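You operate a simulated robot arm through the tools that you are given. There is no shell and no other tool. Be economical: measure what you need, move in short steps, check, and stop when the job is done.

Carry out the task below with a simulated robot arm. There is one attempt and no reset: what you move stays moved.

TASK
Put the white enamel cup and the short glass on the lap tray.
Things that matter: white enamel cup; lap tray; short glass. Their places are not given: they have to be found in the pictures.

It is judged by the outcome, as a careful person would: the job done as asked, and still so three seconds after it is handed in. It fails if anything else is knocked over, pushed out of place, dropped, spilled or broken.

THE ROBOT
A 7-joint arm with a two-finger parallel gripper, fixed in place. Base frame: the origin is at the foot of the arm, x ahead of it, y to its left, z up; the work surface is at about z = 0. Lengths are in m, angles in degrees, forces in N, time in s.
With the tool pointing down near the work surface it reaches from about 0.24 to 0.62 m from the base axis. Its first joint turns from -66.0 to 66.0 degrees. Payload 2.6 kg.
Tool frame: the origin (TCP) lies between the finger pads and is the grasp point; the fingertips stand 0.03 m ahead of it; z points along the fingers, y is the line along which they close. The gripper opens to 0.094 m. The fingers are 0.028 m wide and 0.01 m thick; the gripper's body (0.05 by 0.096 m) begins 0.055 m behind the TCP.
Orientation is told as [roll, pitch, yaw] about the base's x, y, z axes, in that order, counted from this pose: with the fingers straight down and closing along the base's y, the tool's x points along the base's -x, its y along +y and its z along -z.

THE INTERFACE
- The arm moves only by the tool step_arm. Its argument "increments" is a list of rows, each a list of 3 entries, a list of its own where there are three numbers: the finger opening in m, from 0 to 0.094, then the shift along the tool's x, y, z in m, then the turn, a rotation vector about the tool's x, y, z in degrees. In form: [[fingers, [tx, ty, tz], [wx, wy, wz]], ...]. A call has 1 to 20 rows; each row shifts and turns the commanded pose from where the row before left it, along the tool's axes as they then stand. A row lasts 0.2 s, in which the tool goes at most 0.05 m and 8.6 degrees; a call with a longer step from one row to the next is refused whole, and so is a gripper value outside its range. A pose out of reach is approached as far as the arm can. The call stops where the force on the tool passes 40 N (or 10 N more than at its start, if that is more) or the arm is blocked; 0.2 s more then pass. The fingers move at their own pace (about 0.072 m/s each) and stop on an object; they squeeze with about 43 N. The grip force told is the motor's: it shows also when the fingers shut on nothing. Time passes only in rows, and 0.2 s behind the last, so rows that do not move let the fingers close. It gives the time, the measured TCP pose, the force on the tool (base axes), the opening and the grip force at its end, in the units of the frame above (readings bear some noise), and new pictures: "show" is both (left out), scene, wrist or none.
- Cameras (640 x 400 px; columns grow to the right, rows downward): "scene" is fixed at [0.0334, 0.4322, 0.5495]; the picture's right is [-0.75, -0.66, 0.00], its down [-0.48, 0.55, -0.69] and it looks along [0.45, -0.52, -0.73] (base axes); focal length 215 px, centre (320, 200). "wrist" rides on the gripper at [-0.037, 0, -0.058] in the tool frame; the picture's right is [0.00, -1.00, 0.00], its down [0.97, 0.00, -0.24] and it looks along [0.24, 0.00, 0.97] (tool axes); focal length 218 px, centre (320, 200).
- measure_at(camera, pixels): for up to 12 pixels [column, row] of the newest picture of that camera ("zoom" is the newest enlarged one), the place [x, y, z] in the base frame of the surface seen there, good to about 0.002 m, but the place of the scene camera against the robot may be out by one fixed shift of up to 0.012 m in any direction. No time passes.
- inspect(camera, box): a new picture of the part [left, top, right, bottom] of that camera's present view, enlarged. No time passes.
- sign_off(): hands the job in; it is judged then, once.

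Work in short steps. Measure before you move; look again where a grasp or a placing could have gone wrong, and mend it. You have 60 turns and 120 pictures in all, the two below and enlarged ones among them. Open the gripper and draw the arm clear of the work before you hand the job in, unless the task says otherwise; then end with one line.

The tools are called by a JSON object that holds its "api" and its "payload". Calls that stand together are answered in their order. step_arm: Moves the arm, as the interface text tells. Its arguments: {"type":"object","properties":{"increments":{"type":"array"},"show":{"type":"string","enum":["both","scene","wrist","none"]}},"required":["increments"]} The other tools are called the same way: measure_at (camera, pixels) gives the place of the surface under pixels of a picture; inspect (camera, box) takes an enlarged picture of a part of a camera's view; sign_off () hands the job in.

At the start:

```text
clock: 0.0
tool_pos: [0.419, 0.0759, 0.332]
tcp_rot: [-0.1, -0.1, 0.1]
force: [-0.7, 0.2, 0.4]
grip_width: 0.094
gripper_force: 0.0
```

scene: 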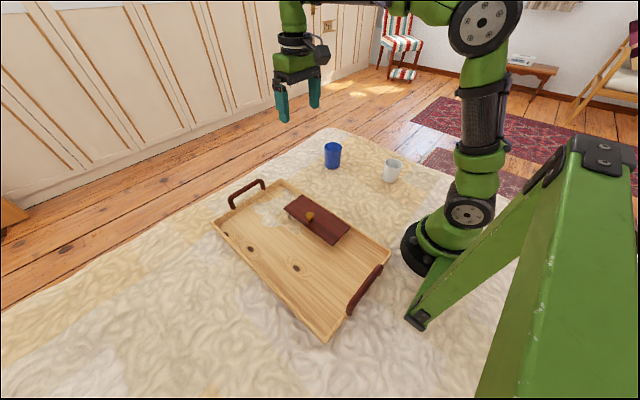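
wrist: 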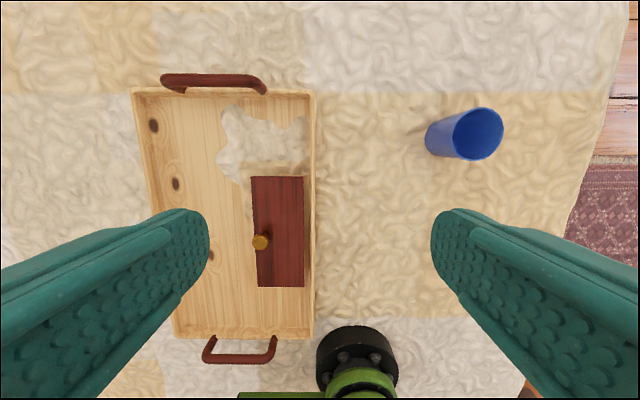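

The scene shows a blue cup at (333,155), a whitish vessel at (391,171), and the tray with a wooden box in it. I'll enlarge these areas to tell the objects apart.

{"api": "inspect", "payload": {"camera": "scene", "box": [290, 120, 450, 220]}}

{"api": "inspect", "payload": {"camera": "scene", "box": [200, 160, 400, 350]}}

{"api": "inspect", "payload": {"camera": "wrist", "box": [120, 60, 520, 360]}}

```text
4.00 times, centred on (370, 170) of scene
```

zoom: 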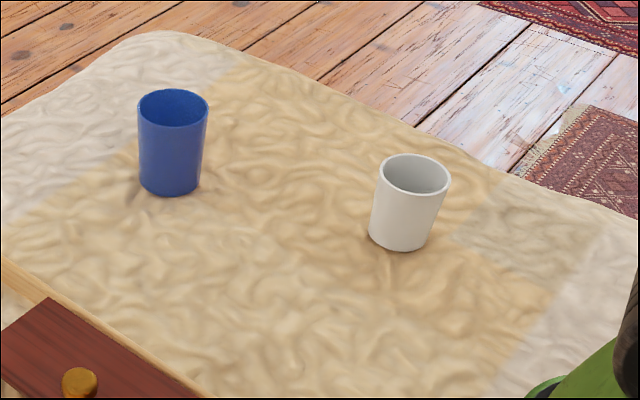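

```text
2.11 times, centred on (300, 255) of scene
```

zoom: 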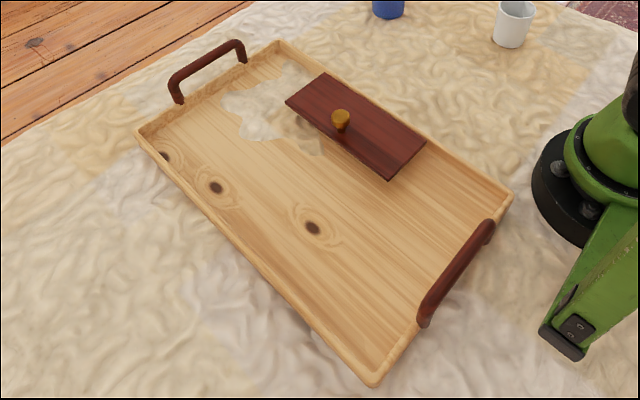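

```text
1.33 times, centred on (320, 210) of wrist
```

zoom: 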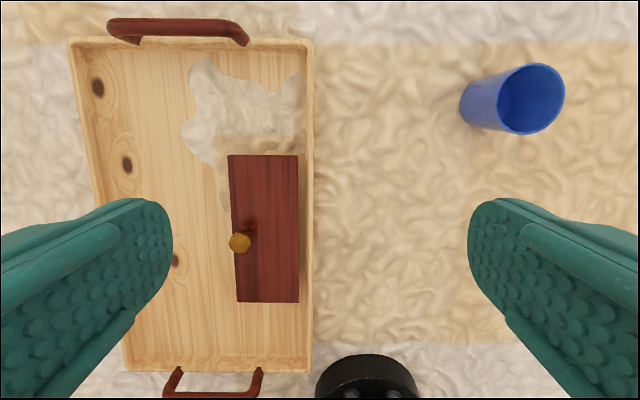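

The red-brown object with a knob could be a lid or a box, and the pale patch needs explaining too. I'll measure heights.

{"api": "measure_at", "payload": {"camera": "scene", "pixels": [[333, 146], [333, 166], [391, 163], [391, 180], [302, 198], [288, 208], [323, 243], [349, 233], [310, 215], [272, 210], [290, 250], [330, 275]]}}

{"api": "measure_at", "payload": {"camera": "wrist", "pixels": [[478, 135], [440, 150], [254, 180], [302, 180], [302, 284], [258, 284], [262, 242], [230, 150], [280, 140], [142, 94], [310, 96], [308, 332]]}}

{"api": "inspect", "payload": {"camera": "scene", "box": [250, 175, 362, 255]}}

```text
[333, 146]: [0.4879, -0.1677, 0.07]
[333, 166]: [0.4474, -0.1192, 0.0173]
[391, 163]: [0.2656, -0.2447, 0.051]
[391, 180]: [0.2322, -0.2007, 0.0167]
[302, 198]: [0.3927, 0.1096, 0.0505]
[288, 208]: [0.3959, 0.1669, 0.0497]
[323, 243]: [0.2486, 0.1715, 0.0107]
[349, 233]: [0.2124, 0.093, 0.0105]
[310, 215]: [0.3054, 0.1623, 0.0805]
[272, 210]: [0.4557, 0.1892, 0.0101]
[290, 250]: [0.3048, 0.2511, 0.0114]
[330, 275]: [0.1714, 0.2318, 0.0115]
```

```text
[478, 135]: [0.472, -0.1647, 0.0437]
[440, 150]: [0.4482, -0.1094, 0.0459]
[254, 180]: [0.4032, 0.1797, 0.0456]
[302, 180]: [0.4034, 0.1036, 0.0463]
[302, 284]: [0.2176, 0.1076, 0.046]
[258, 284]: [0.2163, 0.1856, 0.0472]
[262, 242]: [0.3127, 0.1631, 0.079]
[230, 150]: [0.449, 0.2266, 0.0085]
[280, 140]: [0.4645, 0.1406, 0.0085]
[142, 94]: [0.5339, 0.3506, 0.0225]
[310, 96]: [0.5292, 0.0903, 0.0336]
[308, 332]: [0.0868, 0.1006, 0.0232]
```

```text
5.00 times, centred on (306, 215) of scene
```

zoom: 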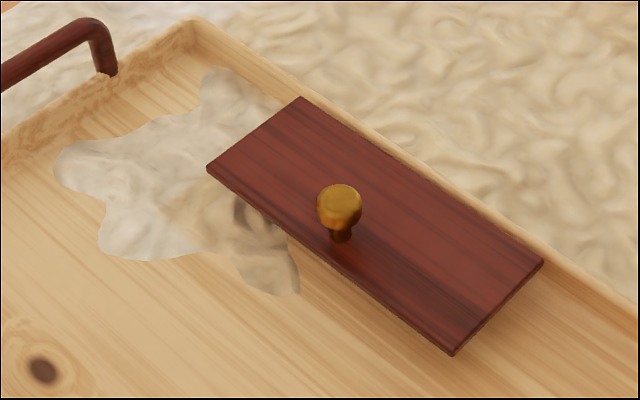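

The board with the knob (top at z≈0.046, edge overhanging the floor) may be hiding something, and not all of the table has been seen. I'll move the wrist camera to the right-hand side, high up, to look at the cups and the rest of the surface.

{"api": "step_arm", "payload": {"increments": [[0.094, [0.01, -0.045, -0.01], [0, 0, 0]], [0.094, [0.01, -0.045, -0.01], [0, 0, 0]], [0.094, [0.01, -0.045, -0.01], [0, 0, 0]], [0.094, [0.01, -0.045, -0.01], [0, 0, 0]], [0.094, [0.01, -0.045, 0], [0, 0, 0]]]}}

```text
clock: 1.2
tool_pos: [0.3697, -0.1544, 0.3709]
tcp_rot: [0.0, 0.0, 0.1]
force: [0.8, -0.6, 0.2]
grip_width: 0.0942
gripper_force: 0.2
```

scene: 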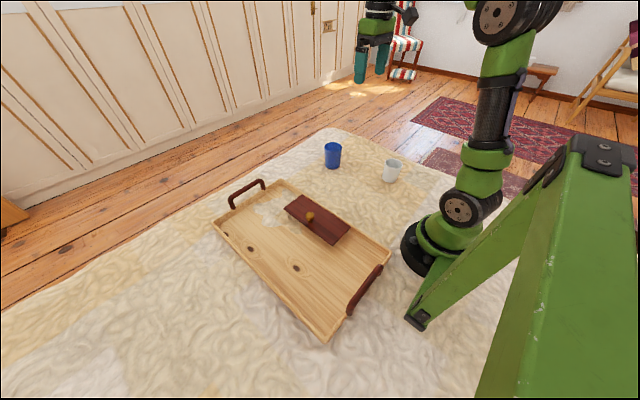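
wrist: 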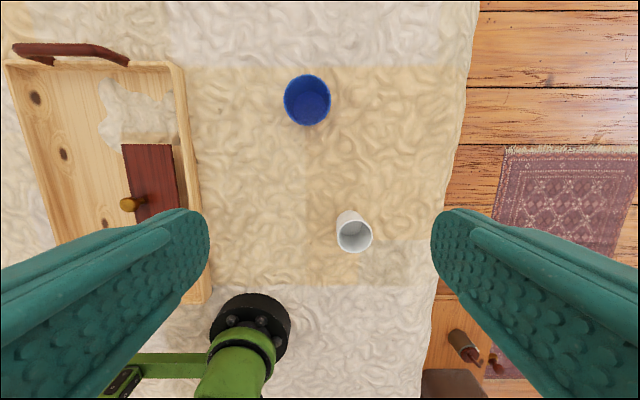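

The right side shows only the blue cup and the white cup at (354,232). No glass is out in the open, so it may be under the raised board. I'll look under it from the left side with a tilted wrist camera.

{"api": "step_arm", "payload": {"increments": [[0.094, [0.003, 0.048, 0], [0, 0, 0]], [0.094, [0.003, 0.048, 0], [0, 0, 0]], [0.094, [0.003, 0.048, 0], [0, 0, 0]], [0.094, [0.003, 0.048, 0], [0, 0, 0]], [0.094, [0.003, 0.048, 0], [0, 0, 0]], [0.094, [0.003, 0.048, 0], [0, 0, 0]], [0.094, [0.003, 0.048, 0], [0, 0, 0]], [0.094, [0.003, 0.048, 0], [0, 0, 0]], [0.094, [0.003, 0.048, 0], [0, 0, 0]], [0.094, [0.003, 0.048, 0], [0, 0, 0]], [0.094, [0, 0, 0.045], [8, 0, 0]], [0.094, [0, 0, 0.045], [8, 0, 0]], [0.094, [0, 0, 0.045], [8, 0, 0]], [0.094, [0, 0.03, 0.03], [8, 0, 0]], [0.094, [0, 0.03, 0.01], [8, 0, 0]], [0.094, [0, 0.03, 0], [8, 0, 0]]]}}

```text
clock: 4.6
tool_pos: [0.3332, 0.3598, 0.1509]
tcp_rot: [-48.0, -0.3, 0.2]
force: [0.0, 0.7, 1.1]
grip_width: 0.0942
gripper_force: 0.1
out of reach, approached as far as the arm can: row 16
```

scene: 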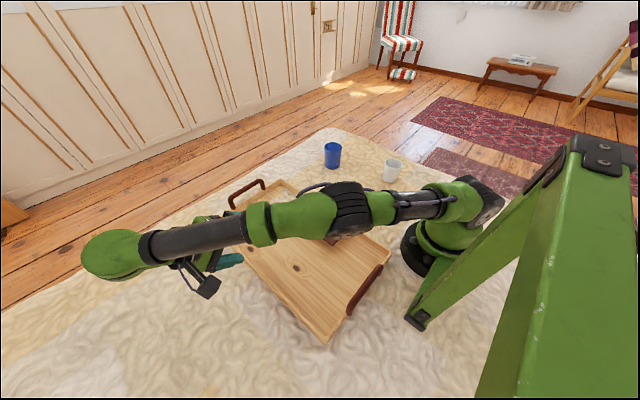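
wrist: 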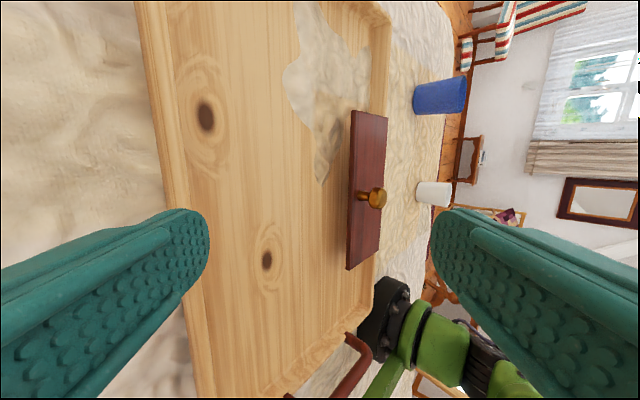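

{"api": "inspect", "payload": {"camera": "wrist", "box": [280, 80, 480, 290]}}

{"api": "measure_at", "payload": {"camera": "wrist", "pixels": [[352, 115], [349, 190], [347, 262], [343, 240], [343, 150], [384, 125], [376, 262], [370, 196], [325, 165], [300, 200]]}}

```text
1.90 times, centred on (380, 185) of wrist
```

zoom: 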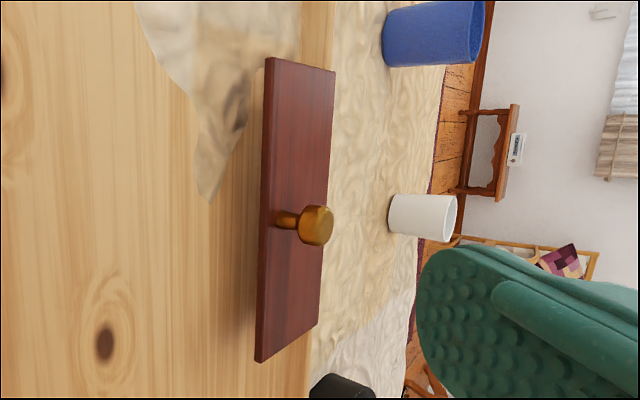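

```text
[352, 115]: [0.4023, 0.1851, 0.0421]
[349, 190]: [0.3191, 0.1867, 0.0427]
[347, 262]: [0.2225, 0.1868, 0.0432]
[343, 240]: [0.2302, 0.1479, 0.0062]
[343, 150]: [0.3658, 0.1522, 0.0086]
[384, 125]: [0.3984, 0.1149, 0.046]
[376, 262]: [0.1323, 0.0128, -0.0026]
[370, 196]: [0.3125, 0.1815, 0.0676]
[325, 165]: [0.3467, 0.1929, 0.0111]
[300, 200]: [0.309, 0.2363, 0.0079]
```

The board clearly hovers about 3 cm above the tray floor. I'll look more closely at the blue cup and at the gap under the board.

{"api": "inspect", "payload": {"camera": "wrist", "box": [395, 60, 475, 120]}}

{"api": "inspect", "payload": {"camera": "wrist", "box": [310, 100, 400, 280]}}

```text
6.67 times, centred on (435, 90) of wrist
```

zoom: 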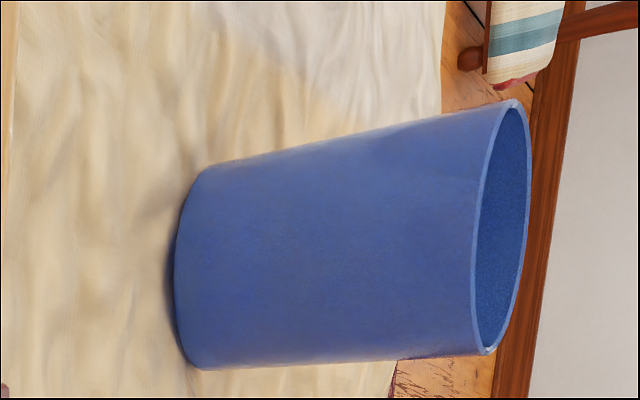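

```text
2.22 times, centred on (355, 190) of wrist
```

zoom: 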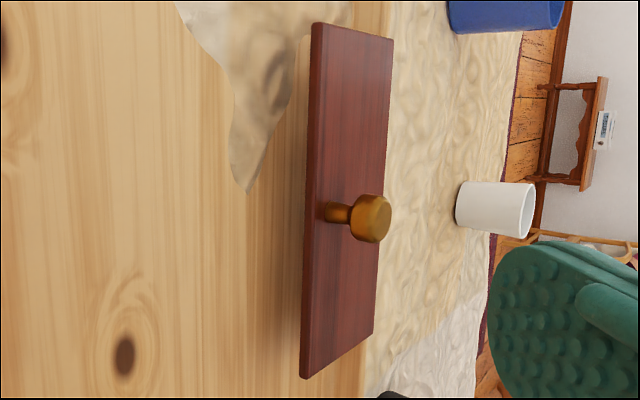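

The blue one looks like matte plastic. I'll go lower and closer, with more tilt, to see under the board.

{"api": "step_arm", "payload": {"increments": [[0.094, [0, -0.01, 0.04], [0, 0, 0]], [0.094, [0, 0, 0.03], [0, 0, 0]], [0.094, [0, 0, 0], [8, 0, 0]], [0.094, [0, 0, 0], [8, 0, 0]], [0.094, [0, 0, 0], [6, 0, 0]]], "show": "wrist"}}

```text
clock: 5.8
tool_pos: [0.3333, 0.2985, 0.1108]
tcp_rot: [-70.1, -0.1, 0.2]
force: [-0.6, -0.2, -0.6]
grip_width: 0.0941
gripper_force: 0.0
```

wrist: 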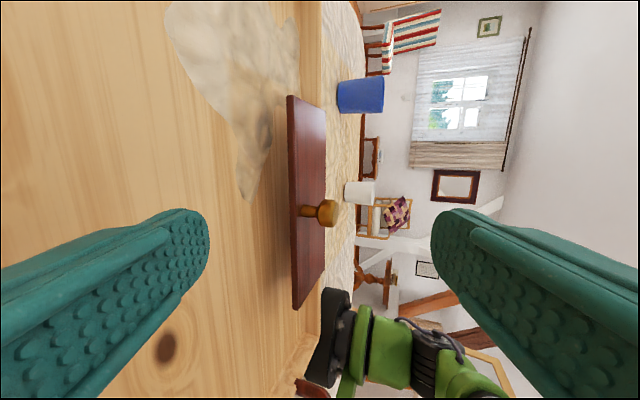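

{"api": "inspect", "payload": {"camera": "wrist", "box": [220, 80, 350, 330]}}

{"api": "measure_at", "payload": {"camera": "wrist", "pixels": [[285, 110], [285, 150], [286, 190], [286, 230], [286, 270], [288, 300], [275, 140], [300, 70], [265, 130]]}}

```text
1.60 times, centred on (285, 205) of wrist
```

zoom: 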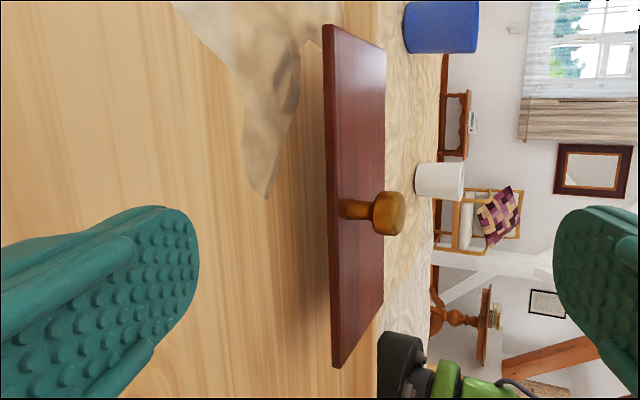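

```text
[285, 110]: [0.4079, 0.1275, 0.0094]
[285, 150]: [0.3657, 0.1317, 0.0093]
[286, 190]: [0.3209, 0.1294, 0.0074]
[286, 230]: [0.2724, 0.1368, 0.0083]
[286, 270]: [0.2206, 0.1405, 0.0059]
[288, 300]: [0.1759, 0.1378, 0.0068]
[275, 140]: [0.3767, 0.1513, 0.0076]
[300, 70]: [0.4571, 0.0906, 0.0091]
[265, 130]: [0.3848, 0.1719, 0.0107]
```

Nothing shows under the board down to y≈0.13. I'll close the fingers and go lower to see the rest of the space underneath, staying above the tray's left rim (z≈0.034).

{"api": "step_arm", "payload": {"increments": [[0.0, [0.03, 0, 0], [5, 0, 0]], [0.0, [0.03, 0, 0], [5, 0, 0]], [0.0, [0.01, 0, 0], [0, 0, 0]], [0.0, [0, 0.01, 0], [0, 0, 0]], [0.0, [0, 0.014, 0], [0, 0, 0]]], "show": "wrist"}}

```text
clock: 7.0
tool_pos: [0.2635, 0.2685, 0.0776]
tcp_rot: [-80.0, 0.0, 0.0]
force: [-0.6, -1.1, 0.1]
grip_width: 0.0002
gripper_force: 33.4
out of reach, approached as far as the arm can: row 1, 2
```

wrist: 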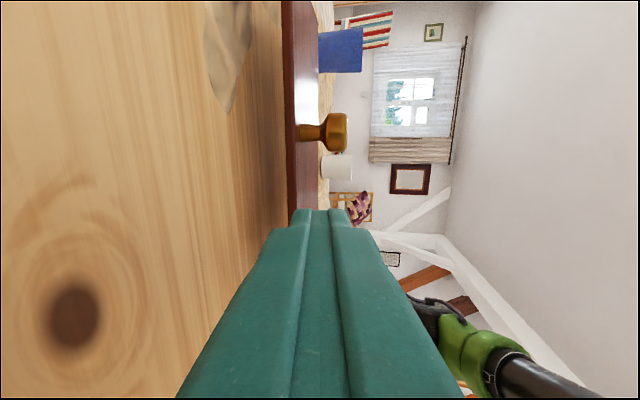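

{"api": "inspect", "payload": {"camera": "wrist", "box": [220, 0, 350, 220]}}

{"api": "measure_at", "payload": {"camera": "wrist", "pixels": [[277, 20], [278, 60], [279, 100], [280, 140], [282, 180], [284, 205], [281, 40], [282, 90], [284, 150]]}}

```text
1.82 times, centred on (285, 110) of wrist
```

zoom: 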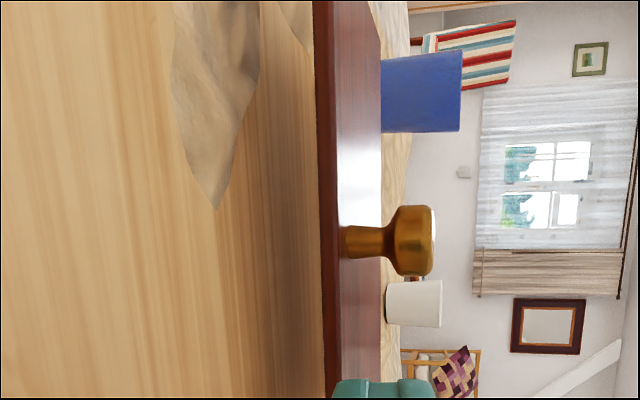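

```text
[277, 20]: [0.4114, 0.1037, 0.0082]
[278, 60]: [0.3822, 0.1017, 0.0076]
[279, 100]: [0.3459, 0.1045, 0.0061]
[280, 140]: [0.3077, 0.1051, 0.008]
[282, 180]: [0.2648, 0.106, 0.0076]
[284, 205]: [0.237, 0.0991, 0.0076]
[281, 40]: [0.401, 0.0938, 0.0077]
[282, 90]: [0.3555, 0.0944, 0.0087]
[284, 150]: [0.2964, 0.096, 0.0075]
```

There's nothing under the board, which is fixed above the tray floor. I'll back off and search the rest of the surface for a clear glass.

{"api": "step_arm", "payload": {"increments": [[0.0, [0, -0.045, 0], [0, 0, 0]], [0.0, [0, -0.045, 0], [-8, 0, 0]], [0.0, [0, -0.045, 0], [-8, 0, 0]], [0.094, [0, -0.03, -0.02], [-8, 0, 0]], [0.094, [0, -0.02, -0.02], [-8, 0, 0]], [0.094, [0, -0.02, -0.02], [-8, 0, 0]], [0.094, [0, -0.02, -0.02], [-8, 0, 0]], [0.094, [0, -0.02, -0.02], [-8, 0, 0]], [0.094, [0, 0, -0.02], [-8, 0, 0]], [0.094, [0, 0, -0.02], [-8, 0, 0]], [0.094, [0, 0, 0], [-8, 0, 0]]]}}

```text
clock: 9.4
tool_pos: [0.2628, 0.2587, 0.3932]
tcp_rot: [0.1, 0.1, 0.0]
force: [0.3, -0.4, 0.8]
grip_width: 0.0943
gripper_force: 0.1
```

scene: 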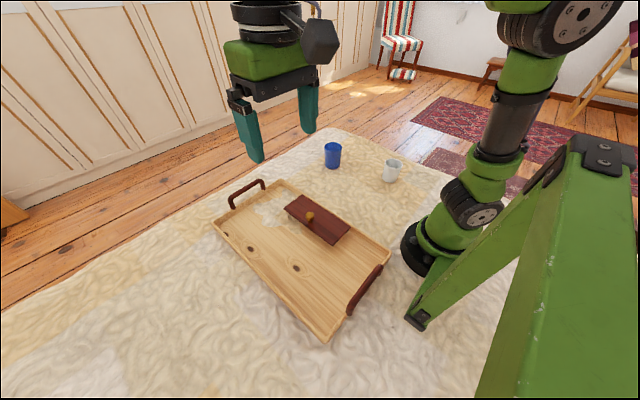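
wrist: 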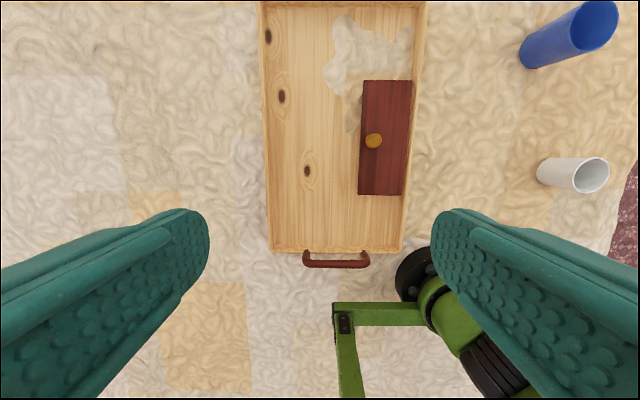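

{"api": "inspect", "payload": {"camera": "scene", "box": [0, 200, 320, 400]}}

{"api": "inspect", "payload": {"camera": "wrist", "box": [0, 0, 270, 210]}}

{"api": "inspect", "payload": {"camera": "wrist", "box": [400, 0, 640, 220]}}

{"api": "inspect", "payload": {"camera": "wrist", "box": [250, 0, 440, 270]}}

```text
2.00 times, centred on (160, 300) of scene
```

zoom: 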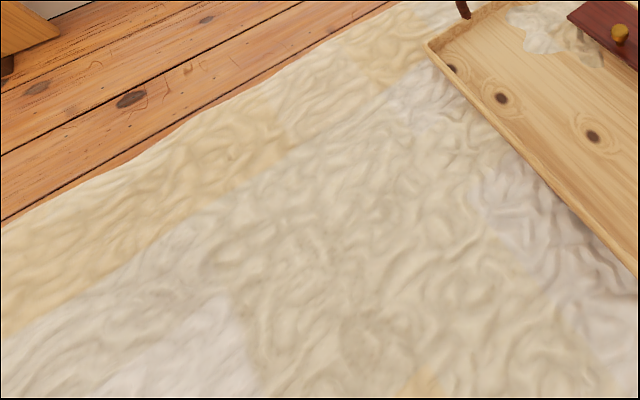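

```text
1.90 times, centred on (135, 105) of wrist
```

zoom: 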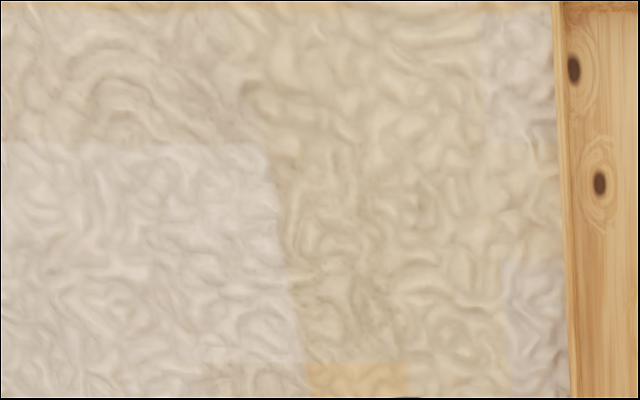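

```text
1.82 times, centred on (520, 110) of wrist
```

zoom: 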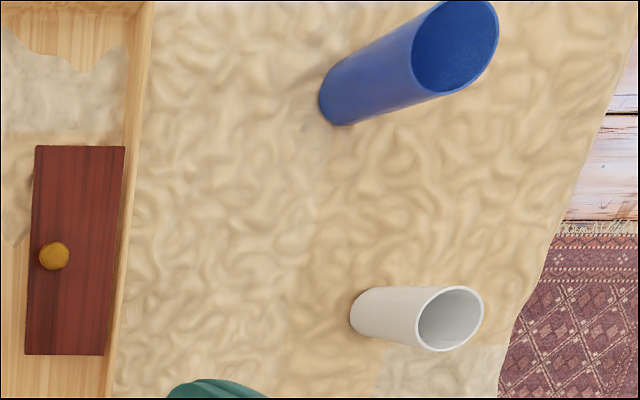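

```text
1.48 times, centred on (345, 135) of wrist
```

zoom: 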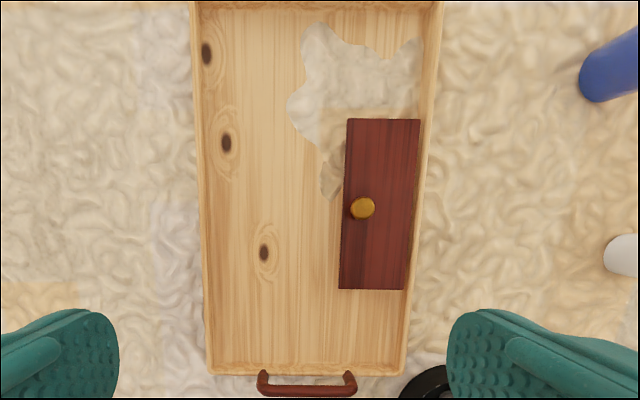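

No other vessel is anywhere on the surface, so the blue tumbler must be the short glass. I'll leave the board alone and go above the blue glass to measure it.

{"api": "step_arm", "payload": {"increments": [[0.094, [-0.02, -0.04, 0.008], [0, 0, 0]], [0.094, [-0.02, -0.04, 0.008], [0, 0, 0]], [0.094, [-0.02, -0.04, 0.008], [0, 0, 0]], [0.094, [-0.02, -0.04, 0.008], [0, 0, 0]], [0.094, [-0.02, -0.04, 0.008], [0, 0, 0]], [0.094, [-0.02, -0.04, 0.008], [0, 0, 0]], [0.094, [-0.02, -0.04, 0.008], [0, 0, 0]], [0.094, [-0.02, -0.04, 0.008], [0, 0, 0]], [0.094, [-0.02, -0.04, 0.008], [0, 0, 0]], [0.094, [-0.02, -0.04, 0.008], [0, 0, 0]], [0.094, [0, 0, 0.04], [0, 0, 0]], [0.094, [0, 0, 0.04], [0, 0, 0]], [0.094, [0, 0, 0.03], [0, 0, 0]]], "show": "wrist"}}

```text
clock: 12.2
tool_pos: [0.463, -0.1443, 0.2025]
tcp_rot: [0.0, -0.1, -0.2]
force: [0.0, -0.2, -0.6]
grip_width: 0.0937
gripper_force: 0.1
```

wrist: 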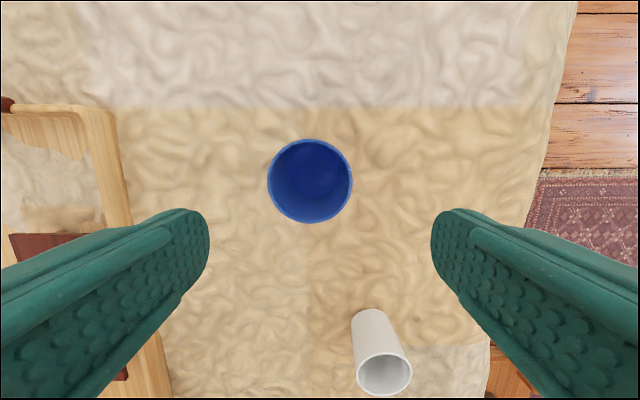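

{"api": "measure_at", "payload": {"camera": "wrist", "pixels": [[310, 140], [310, 222], [269, 181], [351, 181], [310, 185], [384, 393], [384, 354], [358, 376], [410, 374], [365, 325], [240, 150], [110, 190]]}}

{"api": "inspect", "payload": {"camera": "wrist", "box": [250, 120, 370, 240]}}

```text
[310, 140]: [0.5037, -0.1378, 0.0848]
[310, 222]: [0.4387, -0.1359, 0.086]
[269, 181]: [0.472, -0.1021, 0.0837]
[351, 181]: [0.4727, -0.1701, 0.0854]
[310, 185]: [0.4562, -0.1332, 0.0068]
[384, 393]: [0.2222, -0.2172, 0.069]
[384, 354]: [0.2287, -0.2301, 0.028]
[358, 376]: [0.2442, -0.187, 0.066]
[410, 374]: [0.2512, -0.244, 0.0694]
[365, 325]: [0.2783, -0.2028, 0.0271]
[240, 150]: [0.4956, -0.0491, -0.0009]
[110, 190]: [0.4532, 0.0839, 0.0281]
```

```text
3.33 times, centred on (310, 180) of wrist
```

zoom: 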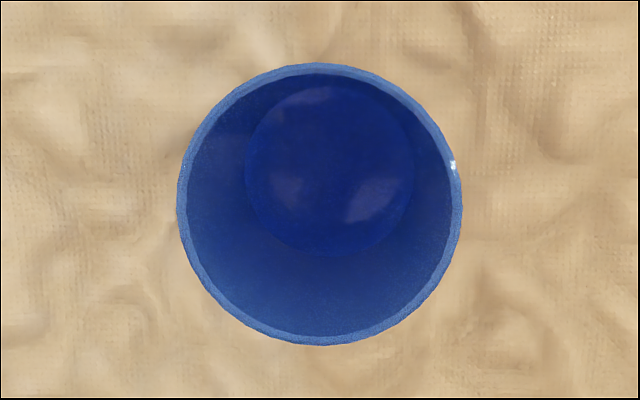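

The blue glass has its rim centre at about (0.471, -0.136), diameter 0.068 and top at z 0.085. I'll centre over it and descend to z≈0.05.

{"api": "step_arm", "payload": {"increments": [[0.094, [-0.008, 0.008, 0.03], [0, 0, 0]], [0.094, [0, 0, 0.035], [0, 0, 0]], [0.094, [0, 0, 0.03], [0, 0, 0]], [0.094, [0, 0, 0.03], [0, 0, 0]], [0.094, [0, 0, 0.027], [0, 0, 0]], [0.094, [0, 0, 0], [0, 0, 0]]]}}

```text
clock: 13.6
tool_pos: [0.4705, -0.1354, 0.0526]
tcp_rot: [0.0, 0.0, -0.1]
force: [-0.2, 0.3, 0.3]
grip_width: 0.094
gripper_force: 0.0
```

scene: 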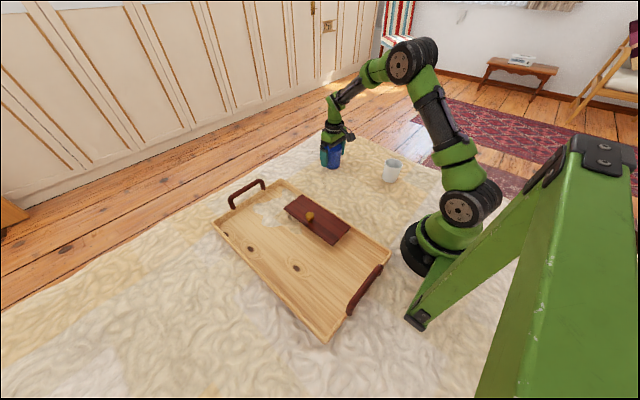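
wrist: 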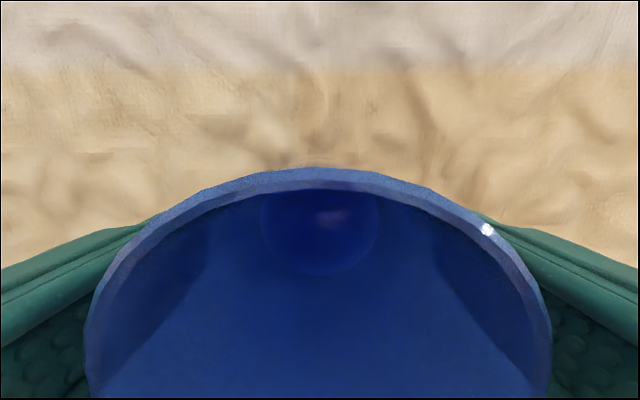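

The fingers straddle the glass symmetrically. I'll close gently and lift slightly.

{"api": "step_arm", "payload": {"increments": [[0.055, [0, 0, 0], [0, 0, 0]], [0.055, [0, 0, 0], [0, 0, 0]], [0.055, [0, 0, 0], [0, 0, 0]], [0.055, [0, 0, -0.01], [0, 0, 0]], [0.055, [0, 0, -0.02], [0, 0, 0]]]}}

```text
clock: 14.8
tool_pos: [0.4731, -0.1344, 0.0823]
tcp_rot: [-0.1, 0.0, 0.0]
force: [-0.2, 0.0, -1.8]
grip_width: 0.0684
gripper_force: 43.2
```

scene: 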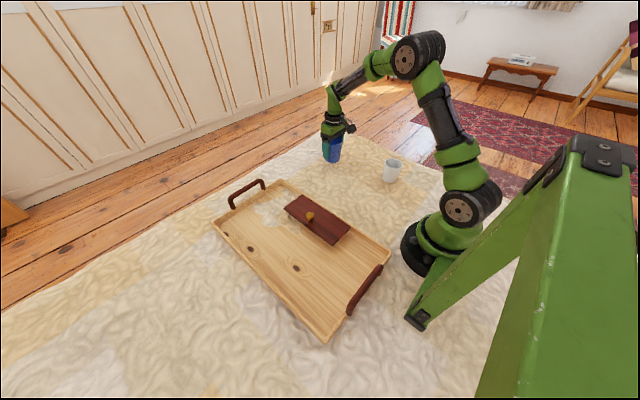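
wrist: 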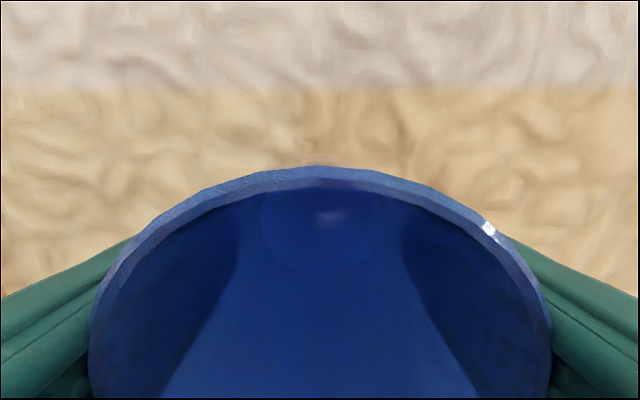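

The glass is held (width 0.068). I'll lift it and carry it over the left half of the tray at about (0.42, 0.27).

{"api": "step_arm", "payload": {"increments": [[0.055, [0, 0, -0.03], [0, 0, 0]], [0.055, [0, 0, -0.04], [0, 0, 0]], [0.055, [0, 0, -0.03], [0, 0, 0]], [0.055, [0.0038, 0.02, 0], [0, 0, 0]], [0.055, [0.0038, 0.029, 0], [0, 0, 0]], [0.055, [0.0038, 0.03, 0], [0, 0, 0]], [0.055, [0.0038, 0.03, 0], [0, 0, 0]], [0.055, [0.0038, 0.03, 0], [0, 0, 0]], [0.055, [0.0038, 0.03, 0], [0, 0, 0]], [0.055, [0.0038, 0.03, 0], [0, 0, 0]], [0.055, [0.0038, 0.03, 0], [0, 0, 0]], [0.055, [0.0038, 0.03, 0], [0, 0, 0]], [0.055, [0.0038, 0.03, 0], [0, 0, 0]], [0.055, [0.0038, 0.03, 0], [0, 0, 0]], [0.055, [0.0038, 0.03, 0], [0, 0, 0]], [0.055, [0.0038, 0.03, 0], [0, 0, 0]], [0.055, [0.0038, 0.025, 0], [0, 0, 0]], [0.055, [0, 0, 0], [0, 0, 0]]]}}

```text
clock: 18.6
tool_pos: [0.4189, 0.2698, 0.1805]
tcp_rot: [-0.1, 0.0, 0.0]
force: [0.0, 1.0, -2.4]
grip_width: 0.0685
gripper_force: 43.1
```

scene: 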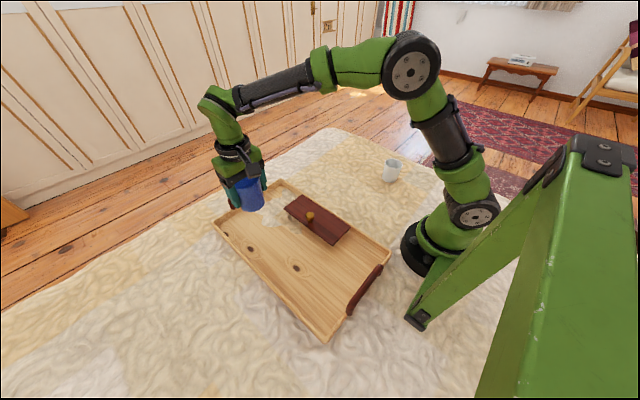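
wrist: 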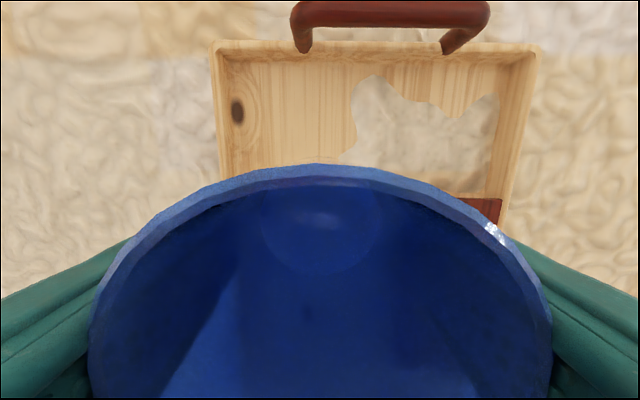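

The glass is over clear floor at the tray's left side. I'll lower it to just above the floor.

{"api": "step_arm", "payload": {"increments": [[0.055, [0, 0, 0.03], [0, 0, 0]], [0.055, [0, 0, 0.03], [0, 0, 0]], [0.055, [0, 0, 0.03], [0, 0, 0]], [0.055, [0, 0, 0.018], [0, 0, 0]], [0.055, [0, 0, 0], [0, 0, 0]]], "show": "scene"}}

{"api": "inspect", "payload": {"camera": "scene", "box": [190, 130, 350, 250]}}

```text
clock: 19.8
tool_pos: [0.4168, 0.2685, 0.0742]
tcp_rot: [0.0, 0.1, -0.1]
force: [-0.8, -0.2, -1.8]
grip_width: 0.0683
gripper_force: 42.6
```

scene: 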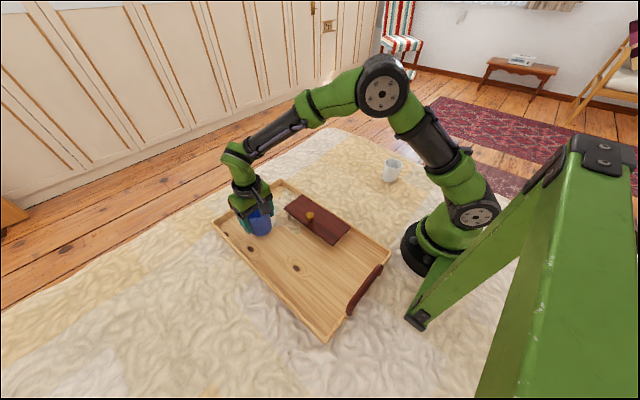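

```text
3.33 times, centred on (270, 190) of scene
```

zoom: 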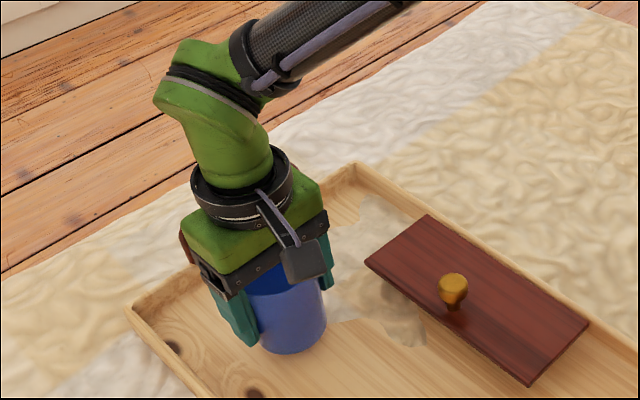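

{"api": "step_arm", "payload": {"increments": [[0.055, [0, 0, 0.004], [0, 0, 0]], [0.055, [0, 0, 0.003], [0, 0, 0]], [0.055, [0, 0, 0.002], [0, 0, 0]], [0.055, [0, 0, 0], [0, 0, 0]]], "show": "none"}}

```text
clock: 20.8
tool_pos: [0.4167, 0.2686, 0.0655]
tcp_rot: [0.0, 0.0, 0.1]
force: [0.5, -0.1, -2.7]
grip_width: 0.0682
gripper_force: 43.0
```

{"api": "step_arm", "payload": {"increments": [[0.055, [0, 0, 0.002], [0, 0, 0]], [0.055, [0, 0, 0.002], [0, 0, 0]], [0.055, [0, 0, 0], [0, 0, 0]]], "show": "scene"}}

{"api": "inspect", "payload": {"camera": "scene", "box": [210, 170, 310, 250]}}

```text
clock: 21.6
tool_pos: [0.4181, 0.2682, 0.0606]
tcp_rot: [0.0, -0.1, 0.0]
force: [0.1, 0.0, -1.5]
grip_width: 0.0684
gripper_force: 42.5
```

scene: 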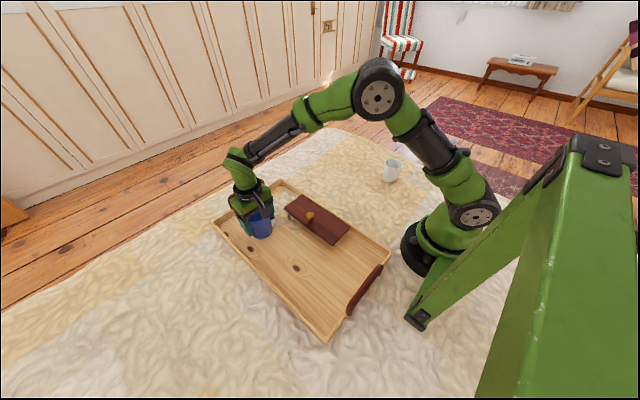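

```text
5.00 times, centred on (260, 210) of scene
```

zoom: 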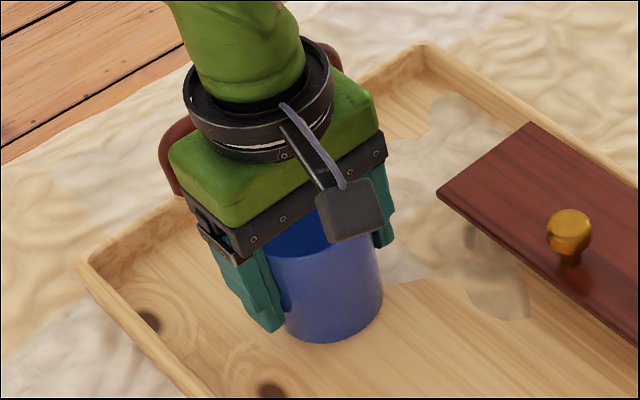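

{"api": "step_arm", "payload": {"increments": [[0.055, [0, 0, 0.002], [0, 0, 0]], [0.055, [0, 0, 0.002], [0, 0, 0]], [0.055, [0, 0, 0], [0, 0, 0]]], "show": "none"}}

```text
clock: 22.4
tool_pos: [0.4195, 0.2676, 0.0581]
tcp_rot: [0.2, -0.3, -0.1]
force: [-4.5, -4.1, 23.2]
grip_width: 0.0687
gripper_force: 42.9
```

There's contact (23 N up). I'll ease up a touch, release to a limited opening and rise.

{"api": "step_arm", "payload": {"increments": [[0.055, [0, 0, -0.0015], [0, 0, 0]], [0.075, [0, 0, 0], [0, 0, 0]], [0.086, [0, 0, 0], [0, 0, 0]], [0.086, [0, 0, 0], [0, 0, 0]], [0.086, [0, 0, -0.02], [0, 0, 0]], [0.086, [0, 0, -0.04], [0, 0, 0]], [0.086, [0, 0, -0.045], [0, 0, 0]], [0.09, [0, 0, -0.045], [0, 0, 0]]]}}

```text
clock: 24.2
tool_pos: [0.4182, 0.2692, 0.2121]
tcp_rot: [0.0, 0.1, 0.0]
force: [1.0, -0.5, -0.1]
grip_width: 0.0898
gripper_force: 0.1
```

scene: 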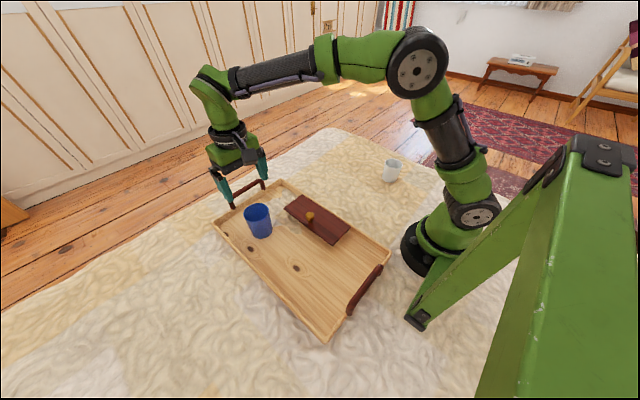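
wrist: 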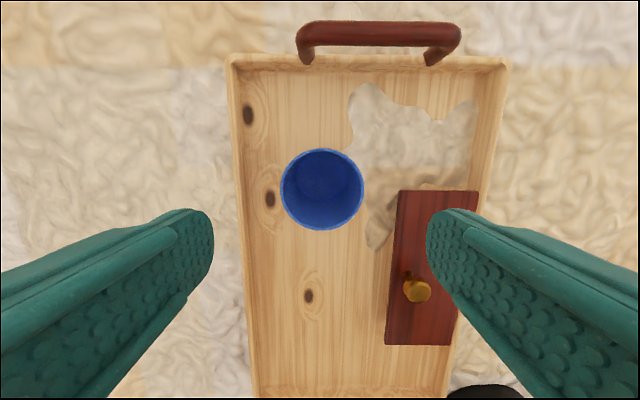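

The glass stands upright on the tray. Now I'll go over the white cup.

{"api": "step_arm", "payload": {"increments": [[0.094, [0.0144, -0.0436, -0.01], [0, 0, 0]], [0.094, [0.0144, -0.0436, 0], [0, 0, 0]], [0.094, [0.0144, -0.0436, 0], [0, 0, 0]], [0.094, [0.0144, -0.0436, 0], [0, 0, 0]], [0.094, [0.0144, -0.0436, 0], [0, 0, 0]], [0.094, [0.0144, -0.0436, 0], [0, 0, 0]], [0.094, [0.0144, -0.0436, 0], [0, 0, 0]], [0.094, [0.0144, -0.0436, 0], [0, 0, 0]], [0.094, [0.0144, -0.0436, 0], [0, 0, 0]], [0.094, [0.0144, -0.0436, 0], [0, 0, 0]], [0.094, [0.0144, -0.0436, 0], [0, 0, 0]], [0.094, [0, 0, 0.02], [0, 0, 0]]]}}

```text
clock: 26.8
tool_pos: [0.2579, -0.2124, 0.1993]
tcp_rot: [0.0, 0.0, 0.0]
force: [-0.8, 0.2, 0.5]
grip_width: 0.0942
gripper_force: 0.0
```

scene: 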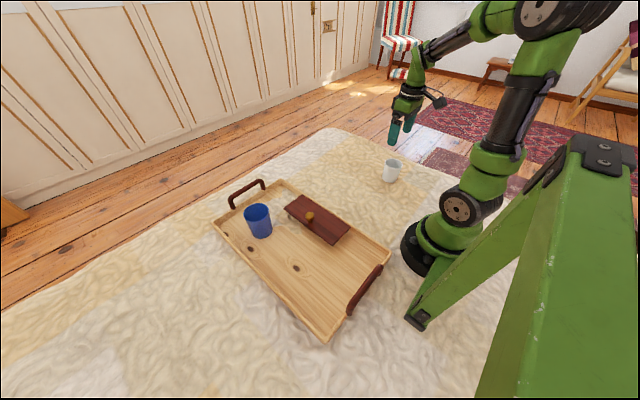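
wrist: 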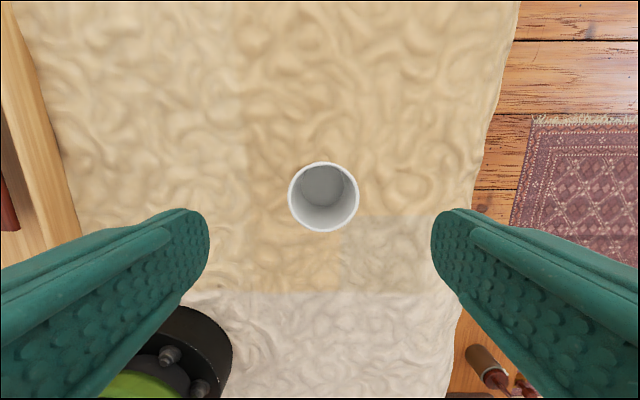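

{"api": "measure_at", "payload": {"camera": "wrist", "pixels": [[323, 163], [323, 229], [289, 197], [357, 197], [323, 185], [400, 150]]}}

```text
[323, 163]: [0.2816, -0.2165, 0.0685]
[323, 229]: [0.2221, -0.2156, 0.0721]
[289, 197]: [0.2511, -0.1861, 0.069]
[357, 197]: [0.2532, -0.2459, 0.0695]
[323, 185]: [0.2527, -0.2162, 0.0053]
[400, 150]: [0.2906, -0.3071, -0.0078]
```

The white cup is centred at (0.252, -0.216) with diameter 0.06 and top at z 0.07. I'll descend to z≈0.044.

{"api": "step_arm", "payload": {"increments": [[0.094, [0.006, -0.0035, 0.03], [0, 0, 0]], [0.094, [0, 0, 0.035], [0, 0, 0]], [0.094, [0, 0, 0.03], [0, 0, 0]], [0.094, [0, 0, 0.03], [0, 0, 0]], [0.094, [0, 0, 0.03], [0, 0, 0]], [0.094, [0, 0, 0], [0, 0, 0]]]}}

```text
clock: 28.2
tool_pos: [0.2509, -0.2153, 0.0454]
tcp_rot: [0.0, 0.1, 0.0]
force: [0.1, 0.6, -0.2]
grip_width: 0.0942
gripper_force: 0.0
```

scene: 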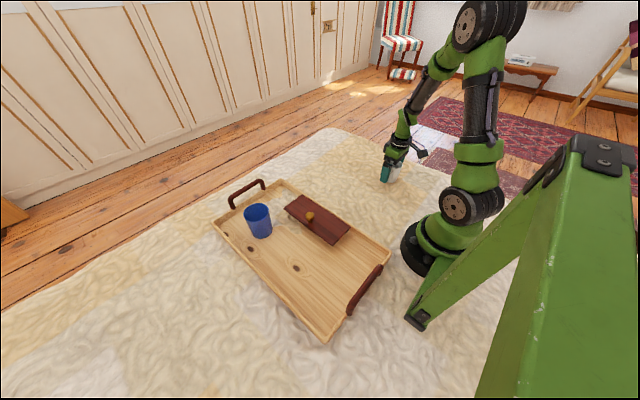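
wrist: 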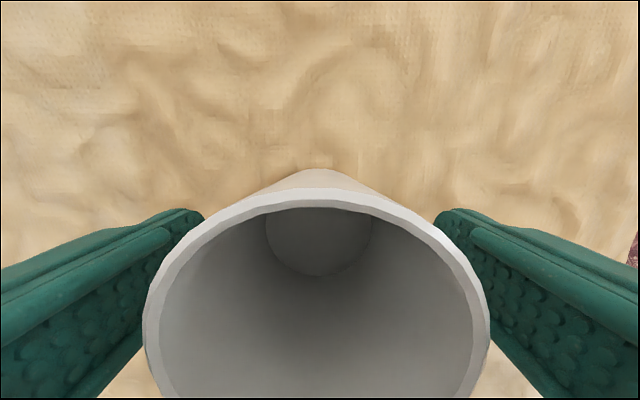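

The cup is between the fingers. I'll close and lift.

{"api": "step_arm", "payload": {"increments": [[0.047, [0, 0, 0], [0, 0, 0]], [0.047, [0, 0, 0], [0, 0, 0]], [0.047, [0, 0, 0], [0, 0, 0]], [0.047, [0, 0, 0], [0, 0, 0]], [0.047, [0, 0, -0.01], [0, 0, 0]], [0.047, [0, 0, -0.03], [0, 0, 0]], [0.047, [0, 0, -0.04], [0, 0, 0]], [0.047, [0, 0, -0.04], [0, 0, 0]], [0.047, [0, 0, -0.03], [0, 0, 0]]]}}

```text
clock: 30.2
tool_pos: [0.2501, -0.2143, 0.1928]
tcp_rot: [0.0, 0.1, 0.0]
force: [0.7, 0.2, -0.7]
grip_width: 0.0633
gripper_force: 43.0
```

scene: 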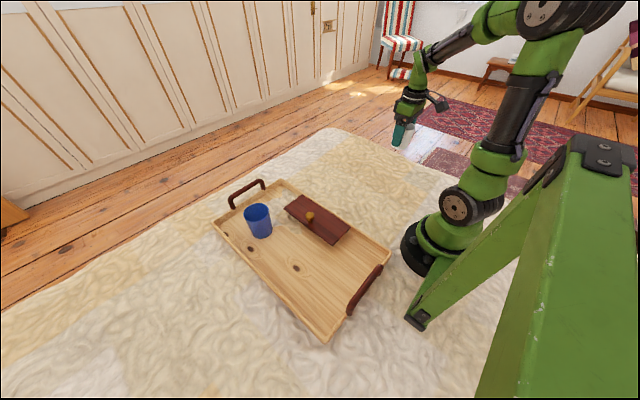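
wrist: 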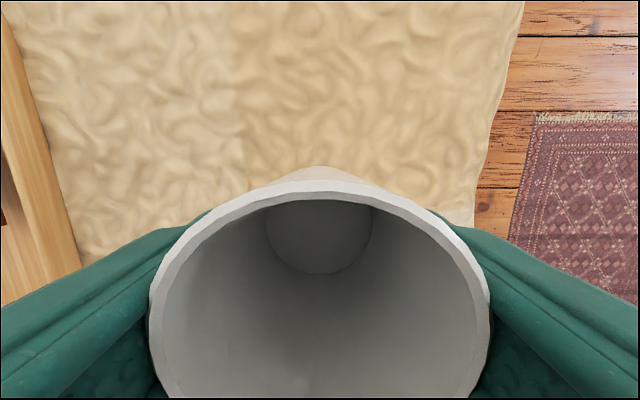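

The white cup is held (width 0.063). I'll carry it to (0.28, 0.27) above the tray.

{"api": "step_arm", "payload": {"increments": [[0.047, [-0.01, 0.0346, 0], [0, 0, 0]], [0.047, [-0.01, 0.0346, 0], [0, 0, 0]], [0.047, [-0.01, 0.0346, 0], [0, 0, 0]], [0.047, [-0.01, 0.0346, 0], [0, 0, 0]], [0.047, [-0.01, 0.0346, 0], [0, 0, 0]], [0.047, [-0.01, 0.0346, 0], [0, 0, 0]], [0.047, [0, 0.0346, 0], [0, 0, 0]], [0.047, [0, 0.0346, 0], [0, 0, 0]], [0.047, [0.005, 0.0346, 0], [0, 0, 0]], [0.047, [0.005, 0.0346, 0], [0, 0, 0]], [0.047, [0.005, 0.0346, 0], [0, 0, 0]], [0.047, [0.005, 0.0346, 0], [0, 0, 0]], [0.047, [0.005, 0.0346, 0], [0, 0, 0]], [0.047, [0.005, 0.0346, 0], [0, 0, 0]], [0.047, [0, 0, 0], [0, 0, 0]]]}}

```text
clock: 33.4
tool_pos: [0.2833, 0.2733, 0.197]
tcp_rot: [0.0, 0.0, 0.0]
force: [-0.2, -0.5, -1.0]
grip_width: 0.0632
gripper_force: 43.9
```

scene: 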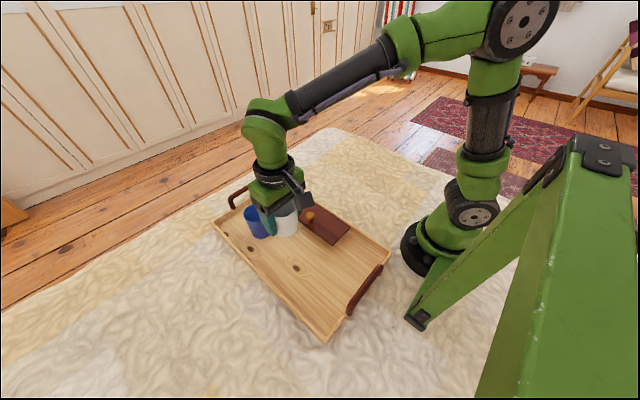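
wrist: 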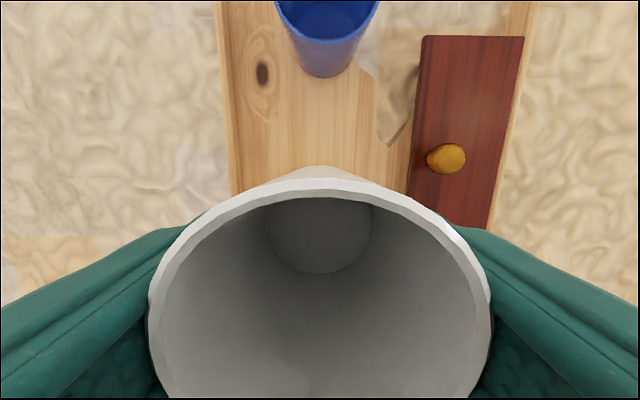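

It's clear of the glass and the board. I'll lower it.

{"api": "step_arm", "payload": {"increments": [[0.047, [0, 0, 0.03], [0, 0, 0]], [0.047, [0, 0, 0.04], [0, 0, 0]], [0.047, [0, 0, 0.035], [0, 0, 0]], [0.047, [0, 0, 0.025], [0, 0, 0]], [0.047, [0, 0, 0.006], [0, 0, 0]], [0.047, [0, 0, 0], [0, 0, 0]]], "show": "none"}}

{"api": "step_arm", "payload": {"increments": [[0.047, [0, 0, 0.002], [0, 0, 0]], [0.047, [0, 0, 0.002], [0, 0, 0]], [0.047, [0, 0, 0], [0, 0, 0]]], "show": "none"}}

```text
clock: 34.8
tool_pos: [0.2812, 0.2702, 0.056]
tcp_rot: [0.0, -0.1, 0.0]
force: [0.1, -0.4, -0.9]
grip_width: 0.0635
gripper_force: 43.1
```

```text
clock: 35.6
tool_pos: [0.2818, 0.2706, 0.0528]
tcp_rot: [0.1, 0.0, -0.1]
force: [-0.6, -0.3, -1.1]
grip_width: 0.0634
gripper_force: 43.4
```

{"api": "step_arm", "payload": {"increments": [[0.047, [0, 0, 0.0015], [0, 0, 0]], [0.047, [0, 0, 0.0015], [0, 0, 0]], [0.047, [0, 0, 0], [0, 0, 0]]], "show": "none"}}

```text
clock: 36.4
tool_pos: [0.2838, 0.2703, 0.0531]
tcp_rot: [0.2, -0.1, 0.0]
force: [-5.2, -3.7, 23.1]
grip_width: 0.0631
gripper_force: 43.1
```

Contact again. I'll ease up, release to a limited opening and rise.

{"api": "step_arm", "payload": {"increments": [[0.047, [0, 0, -0.0015], [0, 0, 0]], [0.07, [0, 0, 0], [0, 0, 0]], [0.084, [0, 0, 0], [0, 0, 0]], [0.084, [0, 0, 0], [0, 0, 0]], [0.084, [0, 0, -0.02], [0, 0, 0]], [0.084, [0, 0, -0.04], [0, 0, 0]], [0.084, [0, 0, -0.045], [0, 0, 0]], [0.09, [0, 0, -0.045], [0, 0, 0]], [0.09, [0, 0, -0.045], [0, 0, 0]], [0.09, [0, -0.045, 0], [0, 0, 0]], [0.09, [0, -0.045, 0], [0, 0, 0]], [0.09, [0, -0.045, 0], [0, 0, 0]], [0.09, [0, -0.045, 0], [0, 0, 0]]]}}

{"api": "inspect", "payload": {"camera": "scene", "box": [200, 160, 400, 350]}}

```text
clock: 39.2
tool_pos: [0.2787, 0.0928, 0.2473]
tcp_rot: [0.0, 0.1, 0.1]
force: [0.2, 0.0, -0.6]
grip_width: 0.0899
gripper_force: 0.2
```

scene: 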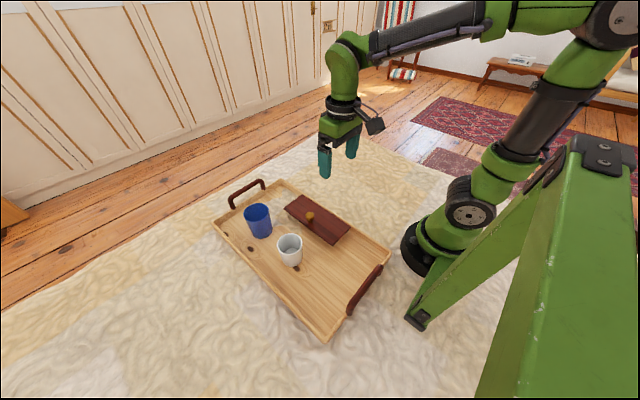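
wrist: 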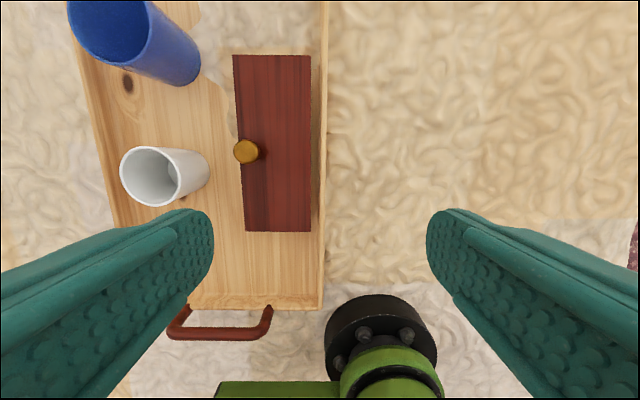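

```text
2.11 times, centred on (300, 255) of scene
```

zoom: 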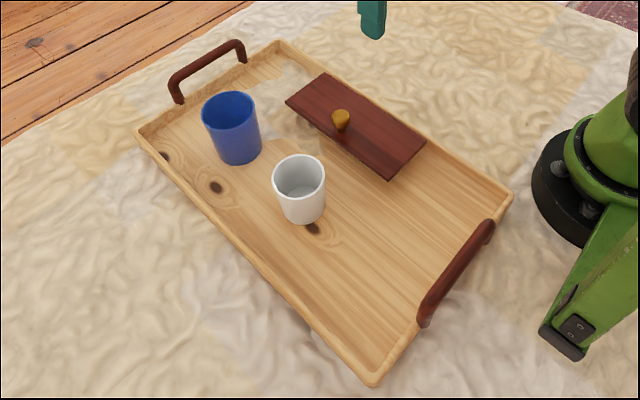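

Both vessels stand upright on the tray, the board and tray look unmoved, and the arm is clear with the gripper open, so I'm handing in.

{"api": "sign_off", "payload": {}}

```text
The job is handed in.
```

The white enamel cup and the blue tumbler are both standing upright on the lap tray; I took the tumbler to be the short glass because no other glass was in view.
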